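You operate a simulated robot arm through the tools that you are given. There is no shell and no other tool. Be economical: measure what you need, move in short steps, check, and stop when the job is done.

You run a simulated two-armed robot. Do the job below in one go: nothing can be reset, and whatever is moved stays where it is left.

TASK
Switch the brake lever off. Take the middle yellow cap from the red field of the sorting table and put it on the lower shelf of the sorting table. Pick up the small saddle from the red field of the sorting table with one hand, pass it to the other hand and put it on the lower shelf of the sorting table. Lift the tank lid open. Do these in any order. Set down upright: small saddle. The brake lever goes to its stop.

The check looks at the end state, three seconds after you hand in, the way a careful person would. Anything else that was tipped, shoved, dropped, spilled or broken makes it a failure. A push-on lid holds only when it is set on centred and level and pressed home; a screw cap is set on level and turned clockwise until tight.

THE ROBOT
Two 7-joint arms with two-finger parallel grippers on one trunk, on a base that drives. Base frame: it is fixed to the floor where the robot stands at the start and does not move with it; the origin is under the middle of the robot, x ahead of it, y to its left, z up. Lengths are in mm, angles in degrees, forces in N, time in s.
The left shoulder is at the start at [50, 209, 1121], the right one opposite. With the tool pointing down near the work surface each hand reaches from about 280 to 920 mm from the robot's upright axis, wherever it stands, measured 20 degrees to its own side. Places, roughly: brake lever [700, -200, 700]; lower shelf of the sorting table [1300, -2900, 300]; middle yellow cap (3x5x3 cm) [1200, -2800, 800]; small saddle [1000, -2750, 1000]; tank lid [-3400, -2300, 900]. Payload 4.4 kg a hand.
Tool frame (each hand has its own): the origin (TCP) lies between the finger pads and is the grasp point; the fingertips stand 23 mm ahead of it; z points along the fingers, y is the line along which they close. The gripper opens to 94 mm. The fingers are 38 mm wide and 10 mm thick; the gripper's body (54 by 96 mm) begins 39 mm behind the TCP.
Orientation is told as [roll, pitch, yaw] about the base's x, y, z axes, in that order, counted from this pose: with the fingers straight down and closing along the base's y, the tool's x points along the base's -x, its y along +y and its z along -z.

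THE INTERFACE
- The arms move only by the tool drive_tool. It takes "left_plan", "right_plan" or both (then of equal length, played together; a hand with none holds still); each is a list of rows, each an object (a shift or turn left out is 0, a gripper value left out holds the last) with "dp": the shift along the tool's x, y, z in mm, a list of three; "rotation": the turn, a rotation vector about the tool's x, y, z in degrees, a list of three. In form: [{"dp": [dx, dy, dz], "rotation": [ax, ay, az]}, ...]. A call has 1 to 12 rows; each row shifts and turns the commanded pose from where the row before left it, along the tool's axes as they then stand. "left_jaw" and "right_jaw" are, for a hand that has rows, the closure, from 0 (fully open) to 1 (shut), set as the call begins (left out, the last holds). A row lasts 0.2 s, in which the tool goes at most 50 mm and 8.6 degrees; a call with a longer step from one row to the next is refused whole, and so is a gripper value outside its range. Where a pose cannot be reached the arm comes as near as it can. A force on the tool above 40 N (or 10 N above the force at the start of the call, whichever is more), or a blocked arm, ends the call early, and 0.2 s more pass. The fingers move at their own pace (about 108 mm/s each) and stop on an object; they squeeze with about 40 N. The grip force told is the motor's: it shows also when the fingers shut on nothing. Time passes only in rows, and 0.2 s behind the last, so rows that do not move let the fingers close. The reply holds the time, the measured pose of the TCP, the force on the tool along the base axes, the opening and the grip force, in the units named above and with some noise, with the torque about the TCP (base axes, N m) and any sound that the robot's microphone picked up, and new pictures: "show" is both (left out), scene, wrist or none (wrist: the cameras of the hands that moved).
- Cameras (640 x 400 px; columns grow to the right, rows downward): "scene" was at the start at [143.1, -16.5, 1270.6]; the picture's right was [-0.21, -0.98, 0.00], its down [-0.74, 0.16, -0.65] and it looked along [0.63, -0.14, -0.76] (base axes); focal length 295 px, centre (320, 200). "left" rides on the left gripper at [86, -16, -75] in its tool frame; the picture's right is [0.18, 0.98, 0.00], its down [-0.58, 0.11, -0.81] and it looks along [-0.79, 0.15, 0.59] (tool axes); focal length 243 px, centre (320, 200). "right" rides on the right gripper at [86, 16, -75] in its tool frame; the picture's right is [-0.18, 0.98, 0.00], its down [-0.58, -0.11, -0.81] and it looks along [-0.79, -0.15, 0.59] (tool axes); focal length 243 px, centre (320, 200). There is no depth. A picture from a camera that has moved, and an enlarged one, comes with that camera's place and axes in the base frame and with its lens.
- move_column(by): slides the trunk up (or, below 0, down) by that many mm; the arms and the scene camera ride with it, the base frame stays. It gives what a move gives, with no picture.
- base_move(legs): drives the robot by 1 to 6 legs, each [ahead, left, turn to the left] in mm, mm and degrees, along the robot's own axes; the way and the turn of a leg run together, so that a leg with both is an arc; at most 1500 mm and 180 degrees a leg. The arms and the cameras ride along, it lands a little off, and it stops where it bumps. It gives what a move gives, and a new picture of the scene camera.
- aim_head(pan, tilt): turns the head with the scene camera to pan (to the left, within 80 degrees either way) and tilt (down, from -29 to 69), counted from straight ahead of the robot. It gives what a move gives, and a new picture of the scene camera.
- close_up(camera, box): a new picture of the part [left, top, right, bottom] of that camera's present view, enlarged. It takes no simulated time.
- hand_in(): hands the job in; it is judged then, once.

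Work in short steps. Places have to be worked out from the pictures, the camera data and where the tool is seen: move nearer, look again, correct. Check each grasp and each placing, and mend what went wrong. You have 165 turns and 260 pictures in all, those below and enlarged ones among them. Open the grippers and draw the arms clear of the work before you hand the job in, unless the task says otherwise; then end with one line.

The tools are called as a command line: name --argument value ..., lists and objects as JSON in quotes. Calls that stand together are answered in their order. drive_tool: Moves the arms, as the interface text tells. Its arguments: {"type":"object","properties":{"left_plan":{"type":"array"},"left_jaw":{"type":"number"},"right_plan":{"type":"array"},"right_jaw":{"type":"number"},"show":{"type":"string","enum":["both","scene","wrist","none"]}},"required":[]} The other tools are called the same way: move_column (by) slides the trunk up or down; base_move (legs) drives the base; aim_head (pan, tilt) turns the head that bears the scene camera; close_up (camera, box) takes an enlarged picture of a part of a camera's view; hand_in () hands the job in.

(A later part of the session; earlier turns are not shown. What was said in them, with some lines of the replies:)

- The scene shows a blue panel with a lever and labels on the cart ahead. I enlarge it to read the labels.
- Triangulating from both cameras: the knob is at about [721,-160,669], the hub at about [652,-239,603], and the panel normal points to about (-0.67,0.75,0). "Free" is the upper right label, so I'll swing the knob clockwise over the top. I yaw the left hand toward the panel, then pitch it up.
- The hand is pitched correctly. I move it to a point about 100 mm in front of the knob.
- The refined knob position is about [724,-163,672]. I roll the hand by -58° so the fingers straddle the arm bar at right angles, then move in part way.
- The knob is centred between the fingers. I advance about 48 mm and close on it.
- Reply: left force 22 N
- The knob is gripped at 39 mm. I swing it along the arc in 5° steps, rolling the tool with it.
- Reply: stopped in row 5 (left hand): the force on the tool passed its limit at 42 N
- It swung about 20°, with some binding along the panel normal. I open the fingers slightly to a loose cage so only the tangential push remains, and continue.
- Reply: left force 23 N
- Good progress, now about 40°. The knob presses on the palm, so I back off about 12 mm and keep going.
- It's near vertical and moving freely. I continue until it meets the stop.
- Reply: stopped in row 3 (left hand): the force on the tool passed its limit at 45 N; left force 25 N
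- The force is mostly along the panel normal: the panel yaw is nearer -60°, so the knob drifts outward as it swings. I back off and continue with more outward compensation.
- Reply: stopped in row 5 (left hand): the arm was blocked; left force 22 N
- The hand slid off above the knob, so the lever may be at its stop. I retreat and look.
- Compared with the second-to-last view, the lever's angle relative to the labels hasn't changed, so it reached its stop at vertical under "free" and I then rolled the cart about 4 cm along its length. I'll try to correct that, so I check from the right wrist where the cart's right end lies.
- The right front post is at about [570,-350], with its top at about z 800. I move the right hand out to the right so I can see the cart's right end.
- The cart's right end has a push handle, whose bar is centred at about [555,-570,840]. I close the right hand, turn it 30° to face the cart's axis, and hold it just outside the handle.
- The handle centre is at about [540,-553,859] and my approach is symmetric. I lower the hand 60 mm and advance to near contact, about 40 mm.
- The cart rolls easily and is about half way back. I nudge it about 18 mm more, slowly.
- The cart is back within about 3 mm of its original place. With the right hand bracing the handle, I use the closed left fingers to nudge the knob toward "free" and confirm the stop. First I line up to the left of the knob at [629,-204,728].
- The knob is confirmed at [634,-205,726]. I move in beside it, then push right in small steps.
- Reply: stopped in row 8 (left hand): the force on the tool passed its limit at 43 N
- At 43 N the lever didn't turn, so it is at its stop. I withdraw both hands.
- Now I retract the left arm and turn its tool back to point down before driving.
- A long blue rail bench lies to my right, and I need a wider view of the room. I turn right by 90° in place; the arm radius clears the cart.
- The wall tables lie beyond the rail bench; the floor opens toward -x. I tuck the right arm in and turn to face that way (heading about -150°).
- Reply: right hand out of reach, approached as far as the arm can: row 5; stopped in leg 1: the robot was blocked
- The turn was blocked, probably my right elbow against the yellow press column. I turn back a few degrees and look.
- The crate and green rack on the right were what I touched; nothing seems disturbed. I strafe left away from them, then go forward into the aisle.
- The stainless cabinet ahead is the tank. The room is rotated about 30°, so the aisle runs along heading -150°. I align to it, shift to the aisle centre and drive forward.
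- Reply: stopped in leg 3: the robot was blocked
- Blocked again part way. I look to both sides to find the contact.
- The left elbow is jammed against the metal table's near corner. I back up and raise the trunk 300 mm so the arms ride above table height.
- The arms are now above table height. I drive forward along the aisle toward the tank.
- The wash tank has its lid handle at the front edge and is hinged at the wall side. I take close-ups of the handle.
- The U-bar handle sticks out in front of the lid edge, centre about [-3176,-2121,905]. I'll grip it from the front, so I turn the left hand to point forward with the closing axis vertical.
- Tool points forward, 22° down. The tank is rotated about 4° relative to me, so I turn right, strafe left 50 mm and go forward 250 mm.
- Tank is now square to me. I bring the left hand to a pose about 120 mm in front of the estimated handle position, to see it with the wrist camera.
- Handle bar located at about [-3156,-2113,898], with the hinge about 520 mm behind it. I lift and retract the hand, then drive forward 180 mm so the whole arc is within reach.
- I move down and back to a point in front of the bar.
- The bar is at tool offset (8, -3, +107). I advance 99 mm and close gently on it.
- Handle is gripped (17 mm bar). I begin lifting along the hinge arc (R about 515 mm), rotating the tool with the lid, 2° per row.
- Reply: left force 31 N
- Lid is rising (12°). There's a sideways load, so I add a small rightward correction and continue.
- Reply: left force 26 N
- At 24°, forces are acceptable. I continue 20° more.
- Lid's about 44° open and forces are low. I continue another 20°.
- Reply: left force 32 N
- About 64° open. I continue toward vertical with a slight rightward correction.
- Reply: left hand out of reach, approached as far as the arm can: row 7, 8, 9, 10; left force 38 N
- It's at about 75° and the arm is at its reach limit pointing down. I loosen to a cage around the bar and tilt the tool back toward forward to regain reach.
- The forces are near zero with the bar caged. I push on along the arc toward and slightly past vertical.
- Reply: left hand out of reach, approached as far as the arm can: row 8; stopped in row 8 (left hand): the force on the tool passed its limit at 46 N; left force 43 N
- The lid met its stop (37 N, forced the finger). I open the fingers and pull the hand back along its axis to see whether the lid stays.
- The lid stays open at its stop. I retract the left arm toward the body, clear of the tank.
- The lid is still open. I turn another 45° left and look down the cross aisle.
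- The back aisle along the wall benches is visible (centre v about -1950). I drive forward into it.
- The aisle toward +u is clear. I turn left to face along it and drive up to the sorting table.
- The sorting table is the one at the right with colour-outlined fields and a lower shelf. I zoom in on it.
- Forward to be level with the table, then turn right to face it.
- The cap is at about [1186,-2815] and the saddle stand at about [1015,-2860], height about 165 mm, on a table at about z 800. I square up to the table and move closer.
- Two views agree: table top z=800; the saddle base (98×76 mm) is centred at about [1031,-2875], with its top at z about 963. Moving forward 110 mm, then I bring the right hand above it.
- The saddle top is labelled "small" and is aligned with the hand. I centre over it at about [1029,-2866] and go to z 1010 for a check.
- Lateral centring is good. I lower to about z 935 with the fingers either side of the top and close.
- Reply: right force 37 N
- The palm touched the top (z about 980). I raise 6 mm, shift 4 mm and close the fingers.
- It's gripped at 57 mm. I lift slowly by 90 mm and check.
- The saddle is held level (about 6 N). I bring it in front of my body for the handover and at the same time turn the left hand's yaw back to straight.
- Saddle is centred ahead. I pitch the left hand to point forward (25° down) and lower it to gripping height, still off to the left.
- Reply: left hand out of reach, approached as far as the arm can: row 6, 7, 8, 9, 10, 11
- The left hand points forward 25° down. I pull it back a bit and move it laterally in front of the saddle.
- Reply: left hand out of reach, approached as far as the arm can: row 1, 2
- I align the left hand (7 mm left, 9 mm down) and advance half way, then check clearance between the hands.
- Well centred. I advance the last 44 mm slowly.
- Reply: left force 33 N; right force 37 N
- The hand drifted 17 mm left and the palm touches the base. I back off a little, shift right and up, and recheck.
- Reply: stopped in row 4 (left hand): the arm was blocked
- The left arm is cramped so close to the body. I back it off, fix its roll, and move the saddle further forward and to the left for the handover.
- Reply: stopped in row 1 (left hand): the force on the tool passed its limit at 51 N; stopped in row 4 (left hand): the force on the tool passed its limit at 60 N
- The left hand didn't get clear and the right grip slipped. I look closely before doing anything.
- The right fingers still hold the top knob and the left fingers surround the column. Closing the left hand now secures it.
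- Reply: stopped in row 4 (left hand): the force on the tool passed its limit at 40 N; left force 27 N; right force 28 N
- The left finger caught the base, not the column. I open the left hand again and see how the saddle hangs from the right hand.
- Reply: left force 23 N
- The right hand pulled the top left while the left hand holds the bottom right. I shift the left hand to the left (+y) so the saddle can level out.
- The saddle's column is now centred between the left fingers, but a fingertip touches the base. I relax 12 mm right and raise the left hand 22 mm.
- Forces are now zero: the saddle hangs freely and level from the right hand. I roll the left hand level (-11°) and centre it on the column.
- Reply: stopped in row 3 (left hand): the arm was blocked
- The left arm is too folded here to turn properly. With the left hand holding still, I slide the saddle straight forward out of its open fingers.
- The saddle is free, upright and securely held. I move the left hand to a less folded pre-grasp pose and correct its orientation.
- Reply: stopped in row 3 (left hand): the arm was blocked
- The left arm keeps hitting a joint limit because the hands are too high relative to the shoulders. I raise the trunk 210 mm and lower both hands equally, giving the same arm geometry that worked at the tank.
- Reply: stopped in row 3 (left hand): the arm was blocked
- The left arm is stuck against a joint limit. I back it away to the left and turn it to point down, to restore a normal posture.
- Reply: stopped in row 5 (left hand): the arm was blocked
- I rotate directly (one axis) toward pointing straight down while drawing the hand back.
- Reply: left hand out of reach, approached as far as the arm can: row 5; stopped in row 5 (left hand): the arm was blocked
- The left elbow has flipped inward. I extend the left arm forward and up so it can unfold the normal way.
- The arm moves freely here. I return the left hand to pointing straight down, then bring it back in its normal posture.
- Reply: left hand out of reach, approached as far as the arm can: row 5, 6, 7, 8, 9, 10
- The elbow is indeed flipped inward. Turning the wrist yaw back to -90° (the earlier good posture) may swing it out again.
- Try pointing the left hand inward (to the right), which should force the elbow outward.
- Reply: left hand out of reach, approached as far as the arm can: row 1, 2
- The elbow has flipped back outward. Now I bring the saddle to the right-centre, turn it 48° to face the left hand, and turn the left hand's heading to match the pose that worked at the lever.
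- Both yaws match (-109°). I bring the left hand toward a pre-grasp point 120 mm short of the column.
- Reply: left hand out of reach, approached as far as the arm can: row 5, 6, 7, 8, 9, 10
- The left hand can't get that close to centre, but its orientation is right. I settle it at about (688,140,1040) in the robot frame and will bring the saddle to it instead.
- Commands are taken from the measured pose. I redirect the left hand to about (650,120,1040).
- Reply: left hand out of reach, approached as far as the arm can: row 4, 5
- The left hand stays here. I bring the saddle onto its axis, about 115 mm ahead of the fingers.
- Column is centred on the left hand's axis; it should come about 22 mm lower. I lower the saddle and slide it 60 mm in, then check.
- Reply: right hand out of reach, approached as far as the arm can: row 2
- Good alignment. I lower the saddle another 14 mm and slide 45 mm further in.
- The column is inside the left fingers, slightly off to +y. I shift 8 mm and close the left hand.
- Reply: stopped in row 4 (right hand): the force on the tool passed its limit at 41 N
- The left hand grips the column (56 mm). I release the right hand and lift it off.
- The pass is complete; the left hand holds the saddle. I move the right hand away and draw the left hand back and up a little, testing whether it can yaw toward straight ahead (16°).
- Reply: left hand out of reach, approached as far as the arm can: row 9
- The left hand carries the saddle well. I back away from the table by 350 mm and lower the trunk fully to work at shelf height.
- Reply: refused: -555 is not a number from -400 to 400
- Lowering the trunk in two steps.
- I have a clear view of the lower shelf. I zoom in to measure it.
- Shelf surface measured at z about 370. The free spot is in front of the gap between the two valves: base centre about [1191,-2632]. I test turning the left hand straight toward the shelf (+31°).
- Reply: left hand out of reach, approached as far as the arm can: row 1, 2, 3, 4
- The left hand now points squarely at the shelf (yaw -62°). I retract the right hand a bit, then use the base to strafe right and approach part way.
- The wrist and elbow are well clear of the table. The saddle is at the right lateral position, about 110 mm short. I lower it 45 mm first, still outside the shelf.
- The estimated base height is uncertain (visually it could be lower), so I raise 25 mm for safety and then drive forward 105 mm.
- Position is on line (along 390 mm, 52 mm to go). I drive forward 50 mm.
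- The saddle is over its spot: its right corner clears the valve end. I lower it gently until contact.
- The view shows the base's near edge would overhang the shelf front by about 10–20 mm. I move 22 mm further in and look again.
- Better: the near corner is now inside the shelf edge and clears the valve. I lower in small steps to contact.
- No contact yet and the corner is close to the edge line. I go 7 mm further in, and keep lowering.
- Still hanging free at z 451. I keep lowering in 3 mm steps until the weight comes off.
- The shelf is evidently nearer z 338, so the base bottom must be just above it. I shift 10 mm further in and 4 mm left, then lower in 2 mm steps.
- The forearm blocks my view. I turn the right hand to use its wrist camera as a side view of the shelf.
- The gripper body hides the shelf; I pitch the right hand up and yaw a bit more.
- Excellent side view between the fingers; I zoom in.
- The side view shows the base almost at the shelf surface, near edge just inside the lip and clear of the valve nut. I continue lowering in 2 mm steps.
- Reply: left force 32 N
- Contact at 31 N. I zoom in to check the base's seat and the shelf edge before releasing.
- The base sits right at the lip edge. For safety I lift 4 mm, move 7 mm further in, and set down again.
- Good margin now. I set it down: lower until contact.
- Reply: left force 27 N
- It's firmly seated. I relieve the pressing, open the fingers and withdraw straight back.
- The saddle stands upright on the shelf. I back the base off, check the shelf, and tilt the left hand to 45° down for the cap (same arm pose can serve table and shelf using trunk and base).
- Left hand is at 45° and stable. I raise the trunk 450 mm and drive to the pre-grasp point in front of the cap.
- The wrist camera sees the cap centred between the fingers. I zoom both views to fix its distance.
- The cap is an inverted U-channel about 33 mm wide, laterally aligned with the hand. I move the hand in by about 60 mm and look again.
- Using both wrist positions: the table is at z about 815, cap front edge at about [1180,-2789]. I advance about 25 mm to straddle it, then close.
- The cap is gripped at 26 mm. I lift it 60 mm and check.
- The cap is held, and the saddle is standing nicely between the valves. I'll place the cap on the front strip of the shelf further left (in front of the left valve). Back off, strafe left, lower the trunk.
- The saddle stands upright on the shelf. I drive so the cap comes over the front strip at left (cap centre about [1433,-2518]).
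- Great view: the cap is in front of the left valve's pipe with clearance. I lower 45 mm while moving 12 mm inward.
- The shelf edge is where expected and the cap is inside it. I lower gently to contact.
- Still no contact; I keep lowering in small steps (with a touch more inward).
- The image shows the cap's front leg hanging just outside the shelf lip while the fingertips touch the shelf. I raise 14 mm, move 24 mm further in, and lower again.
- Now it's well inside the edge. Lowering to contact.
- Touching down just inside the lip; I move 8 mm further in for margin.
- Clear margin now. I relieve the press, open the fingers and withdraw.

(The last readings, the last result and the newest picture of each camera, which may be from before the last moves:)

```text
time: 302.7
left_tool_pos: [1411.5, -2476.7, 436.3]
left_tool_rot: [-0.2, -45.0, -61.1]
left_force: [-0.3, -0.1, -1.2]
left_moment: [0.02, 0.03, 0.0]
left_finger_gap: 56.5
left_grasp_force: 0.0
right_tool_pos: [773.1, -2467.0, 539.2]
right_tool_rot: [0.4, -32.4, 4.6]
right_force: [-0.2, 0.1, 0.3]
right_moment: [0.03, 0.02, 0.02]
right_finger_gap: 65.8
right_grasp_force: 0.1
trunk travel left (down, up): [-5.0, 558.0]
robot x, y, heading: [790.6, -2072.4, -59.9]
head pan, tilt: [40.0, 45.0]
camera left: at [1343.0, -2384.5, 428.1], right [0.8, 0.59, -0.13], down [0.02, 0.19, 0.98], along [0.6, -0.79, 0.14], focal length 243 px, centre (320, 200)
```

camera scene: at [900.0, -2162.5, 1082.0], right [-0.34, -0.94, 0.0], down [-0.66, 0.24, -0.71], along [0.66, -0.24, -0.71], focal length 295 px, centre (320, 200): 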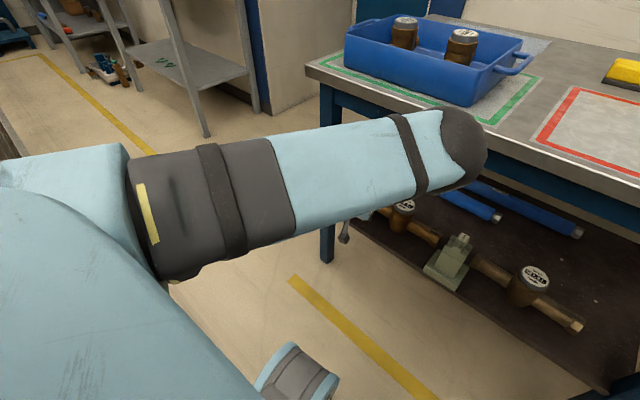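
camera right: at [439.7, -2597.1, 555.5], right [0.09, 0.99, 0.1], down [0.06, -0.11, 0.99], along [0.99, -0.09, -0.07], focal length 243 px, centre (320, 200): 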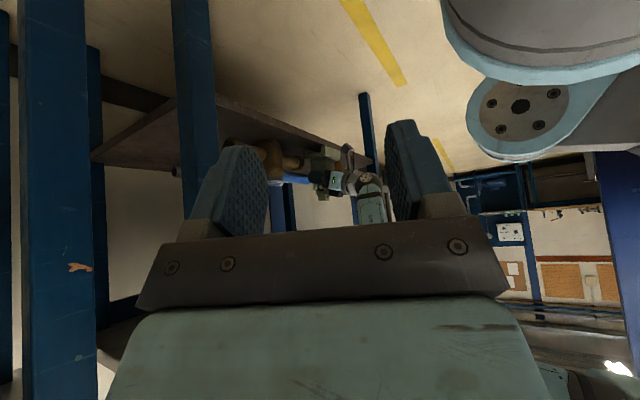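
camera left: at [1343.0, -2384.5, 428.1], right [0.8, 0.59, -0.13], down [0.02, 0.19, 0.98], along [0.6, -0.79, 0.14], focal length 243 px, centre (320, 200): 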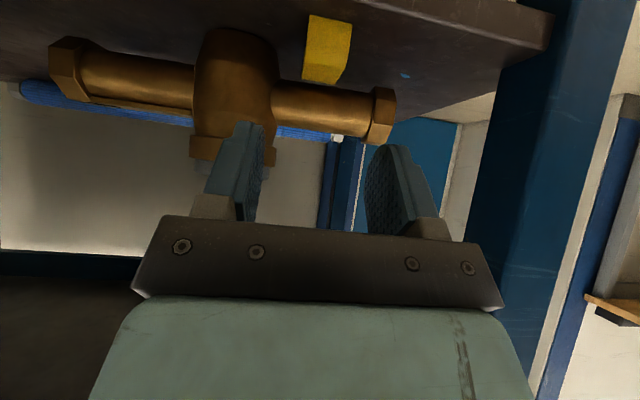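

The cap is standing on the shelf. I back off and inspect the whole table.

base_move --legs '[[-400, 0, 0]]'

aim_head --pan 0 --tilt 30

base_move --legs '[[0, -500, 0]]'

aim_head --pan 25 --tilt 22

```text
time: 305.2
left_tool_pos: [1210.8, -2133.2, 436.4]
left_tool_rot: [-0.2, -44.9, -61.4]
left_force: [-0.1, -0.3, -0.4]
left_moment: [-0.01, 0.04, 0.01]
left_finger_gap: 56.3
left_grasp_force: 0.1
right_tool_pos: [570.7, -2120.0, 539.8]
right_tool_rot: [0.2, -32.5, 4.1]
right_force: [-0.2, 0.2, 0.0]
right_moment: [-0.02, -0.02, -0.01]
right_finger_gap: 65.7
right_grasp_force: 0.0
trunk travel left (down, up): [-5.0, 558.0]
robot x, y, heading: [591.5, -1728.6, -60.2]
head pan, tilt: [40.0, 45.0]
camera scene: at [700.9, -1815.9, 1082.0], right [-0.35, -0.94, 0.0], down [-0.66, 0.25, -0.71], along [0.66, -0.25, -0.71], focal length 295 px, centre (320, 200)
```

scene: 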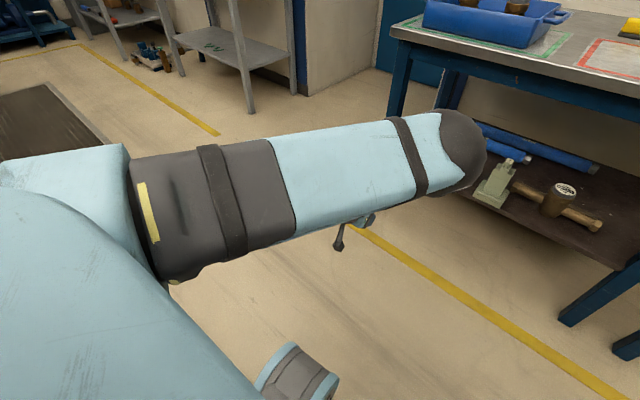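

```text
time: 306.3
left_tool_pos: [1211.2, -2132.3, 436.1]
left_tool_rot: [-0.1, -45.1, -61.3]
left_force: [0.6, -0.1, -0.4]
left_moment: [0.0, 0.0, 0.02]
left_finger_gap: 56.2
left_grasp_force: 0.1
right_tool_pos: [572.3, -2120.6, 539.7]
right_tool_rot: [0.3, -32.5, 4.2]
right_force: [-0.4, -0.4, 0.3]
right_moment: [0.02, -0.05, 0.04]
right_finger_gap: 65.7
right_grasp_force: 0.0
trunk travel left (down, up): [-5.0, 558.0]
robot x, y, heading: [592.5, -1733.8, -60.5]
head pan, tilt: [0.0, 30.0]
camera scene: at [669.5, -1866.2, 1104.6], right [-0.87, -0.5, 0.0], down [-0.25, 0.43, -0.87], along [0.43, -0.75, -0.5], focal length 295 px, centre (320, 200)
```

scene: 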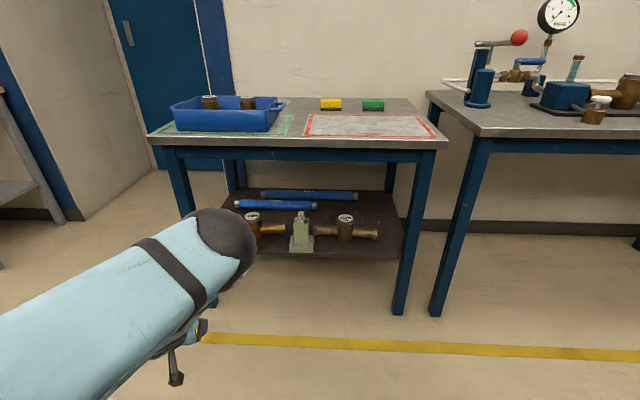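

```text
time: 311.2
left_tool_pos: [774.3, -2380.6, 436.0]
left_tool_rot: [-0.1, -45.0, -60.8]
left_force: [-0.3, 0.5, -0.3]
left_moment: [0.0, -0.02, 0.0]
left_finger_gap: 56.3
left_grasp_force: 0.0
right_tool_pos: [135.2, -2374.7, 539.3]
right_tool_rot: [0.4, -32.5, 4.8]
right_force: [0.1, -0.7, -0.2]
right_moment: [-0.02, 0.03, -0.02]
right_finger_gap: 65.6
right_grasp_force: 0.1
trunk travel left (down, up): [-5.0, 558.0]
robot x, y, heading: [149.8, -1982.5, -60.0]
head pan, tilt: [0.0, 30.0]
camera scene: at [229.6, -2119.6, 1104.6], right [-0.86, -0.5, 0.0], down [-0.25, 0.43, -0.87], along [0.44, -0.75, -0.5], focal length 295 px, centre (320, 200)
```

scene: 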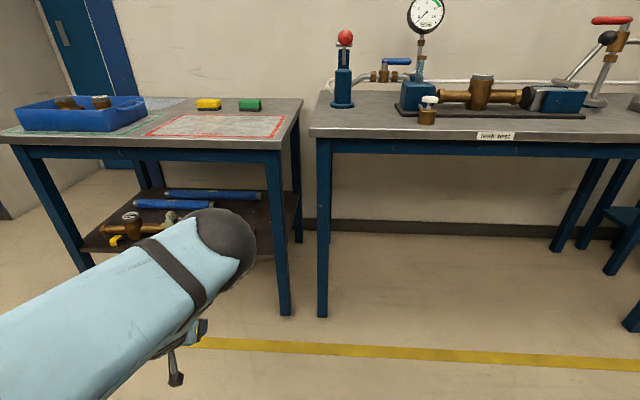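

```text
time: 312.1
left_tool_pos: [773.6, -2380.4, 435.3]
left_tool_rot: [-0.2, -45.0, -60.8]
left_force: [0.5, -0.1, 0.3]
left_moment: [0.0, -0.03, -0.01]
left_finger_gap: 56.4
left_grasp_force: 0.1
right_tool_pos: [135.3, -2375.0, 540.2]
right_tool_rot: [0.3, -32.5, 4.8]
right_force: [-0.1, 0.3, 0.7]
right_moment: [0.01, -0.01, -0.03]
right_finger_gap: 66.0
right_grasp_force: 0.0
trunk travel left (down, up): [-5.0, 558.0]
robot x, y, heading: [153.2, -1984.3, -59.7]
head pan, tilt: [25.0, 22.0]
camera scene: at [260.3, -2094.4, 1117.4], right [-0.57, -0.82, 0.0], down [-0.31, 0.21, -0.93], along [0.76, -0.53, -0.37], focal length 295 px, centre (320, 200)
```

scene: 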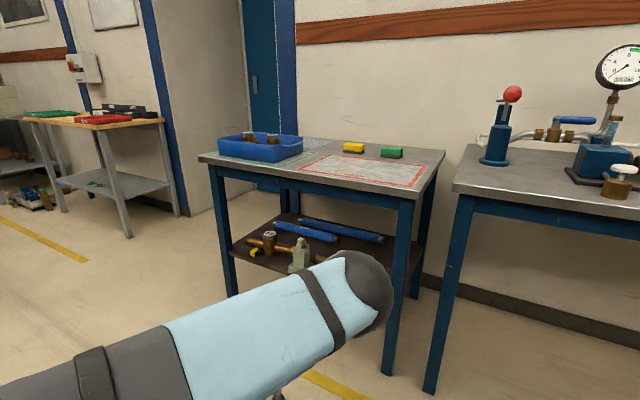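

close_up --camera "scene" --box '[190, 130, 460, 290]'

```text
2.37 times, centred on (325, 210) of scene
camera zoom: at [260.3, -2094.4, 1117.4], right [-0.57, -0.82, 0.0], down [-0.31, 0.21, -0.93], along [0.76, -0.53, -0.37], focal length 700 px, centre (308, 176)
```

zoom: 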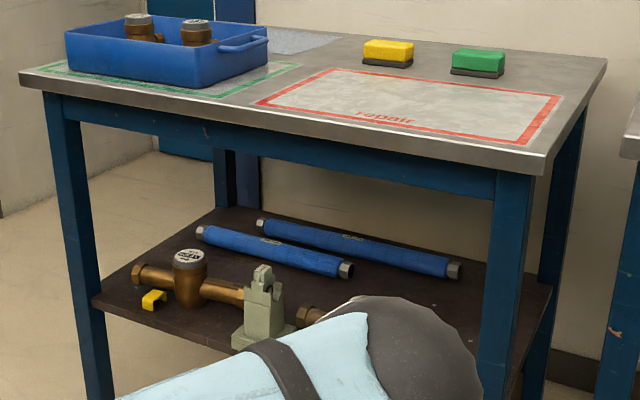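

Both items stand on the lower shelf, and nothing else on the table has moved. I open both grippers fully before handing in.

drive_tool --left_plan '[{}, {}, {}]' --right_plan '[{}, {}, {}]' --left_jaw 0 --right_jaw 0 --show "none"

```text
time: 312.9
left_tool_pos: [773.2, -2380.0, 436.1]
left_tool_rot: [-0.3, -45.1, -60.8]
left_force: [-1.0, -1.1, 0.1]
left_moment: [0.02, -0.02, -0.02]
left_finger_gap: 94.1
left_grasp_force: 0.1
right_tool_pos: [133.7, -2374.4, 539.7]
right_tool_rot: [0.3, -32.5, 4.8]
right_force: [0.3, 0.8, 0.2]
right_moment: [-0.02, 0.0, 0.0]
right_finger_gap: 94.2
right_grasp_force: 0.0
trunk travel left (down, up): [-5.0, 558.0]
robot x, y, heading: [150.8, -1984.8, -59.8]
head pan, tilt: [25.0, 22.0]
```

All four jobs are done, the grippers are open and the arms are clear, so I hand in.

hand_in

```text
The job is handed in.
```

All four jobs are done and handed in: the brake lever is at its stop on "free", the tank lid stands open, and the cap and the upright small saddle are on the lower shelf. While turning the lever I rolled its cart about 4 cm, then pushed it back to within about 3 mm. While driving, my arms bumped the crate or green rack and a metal table; I saw nothing disturbed on either.
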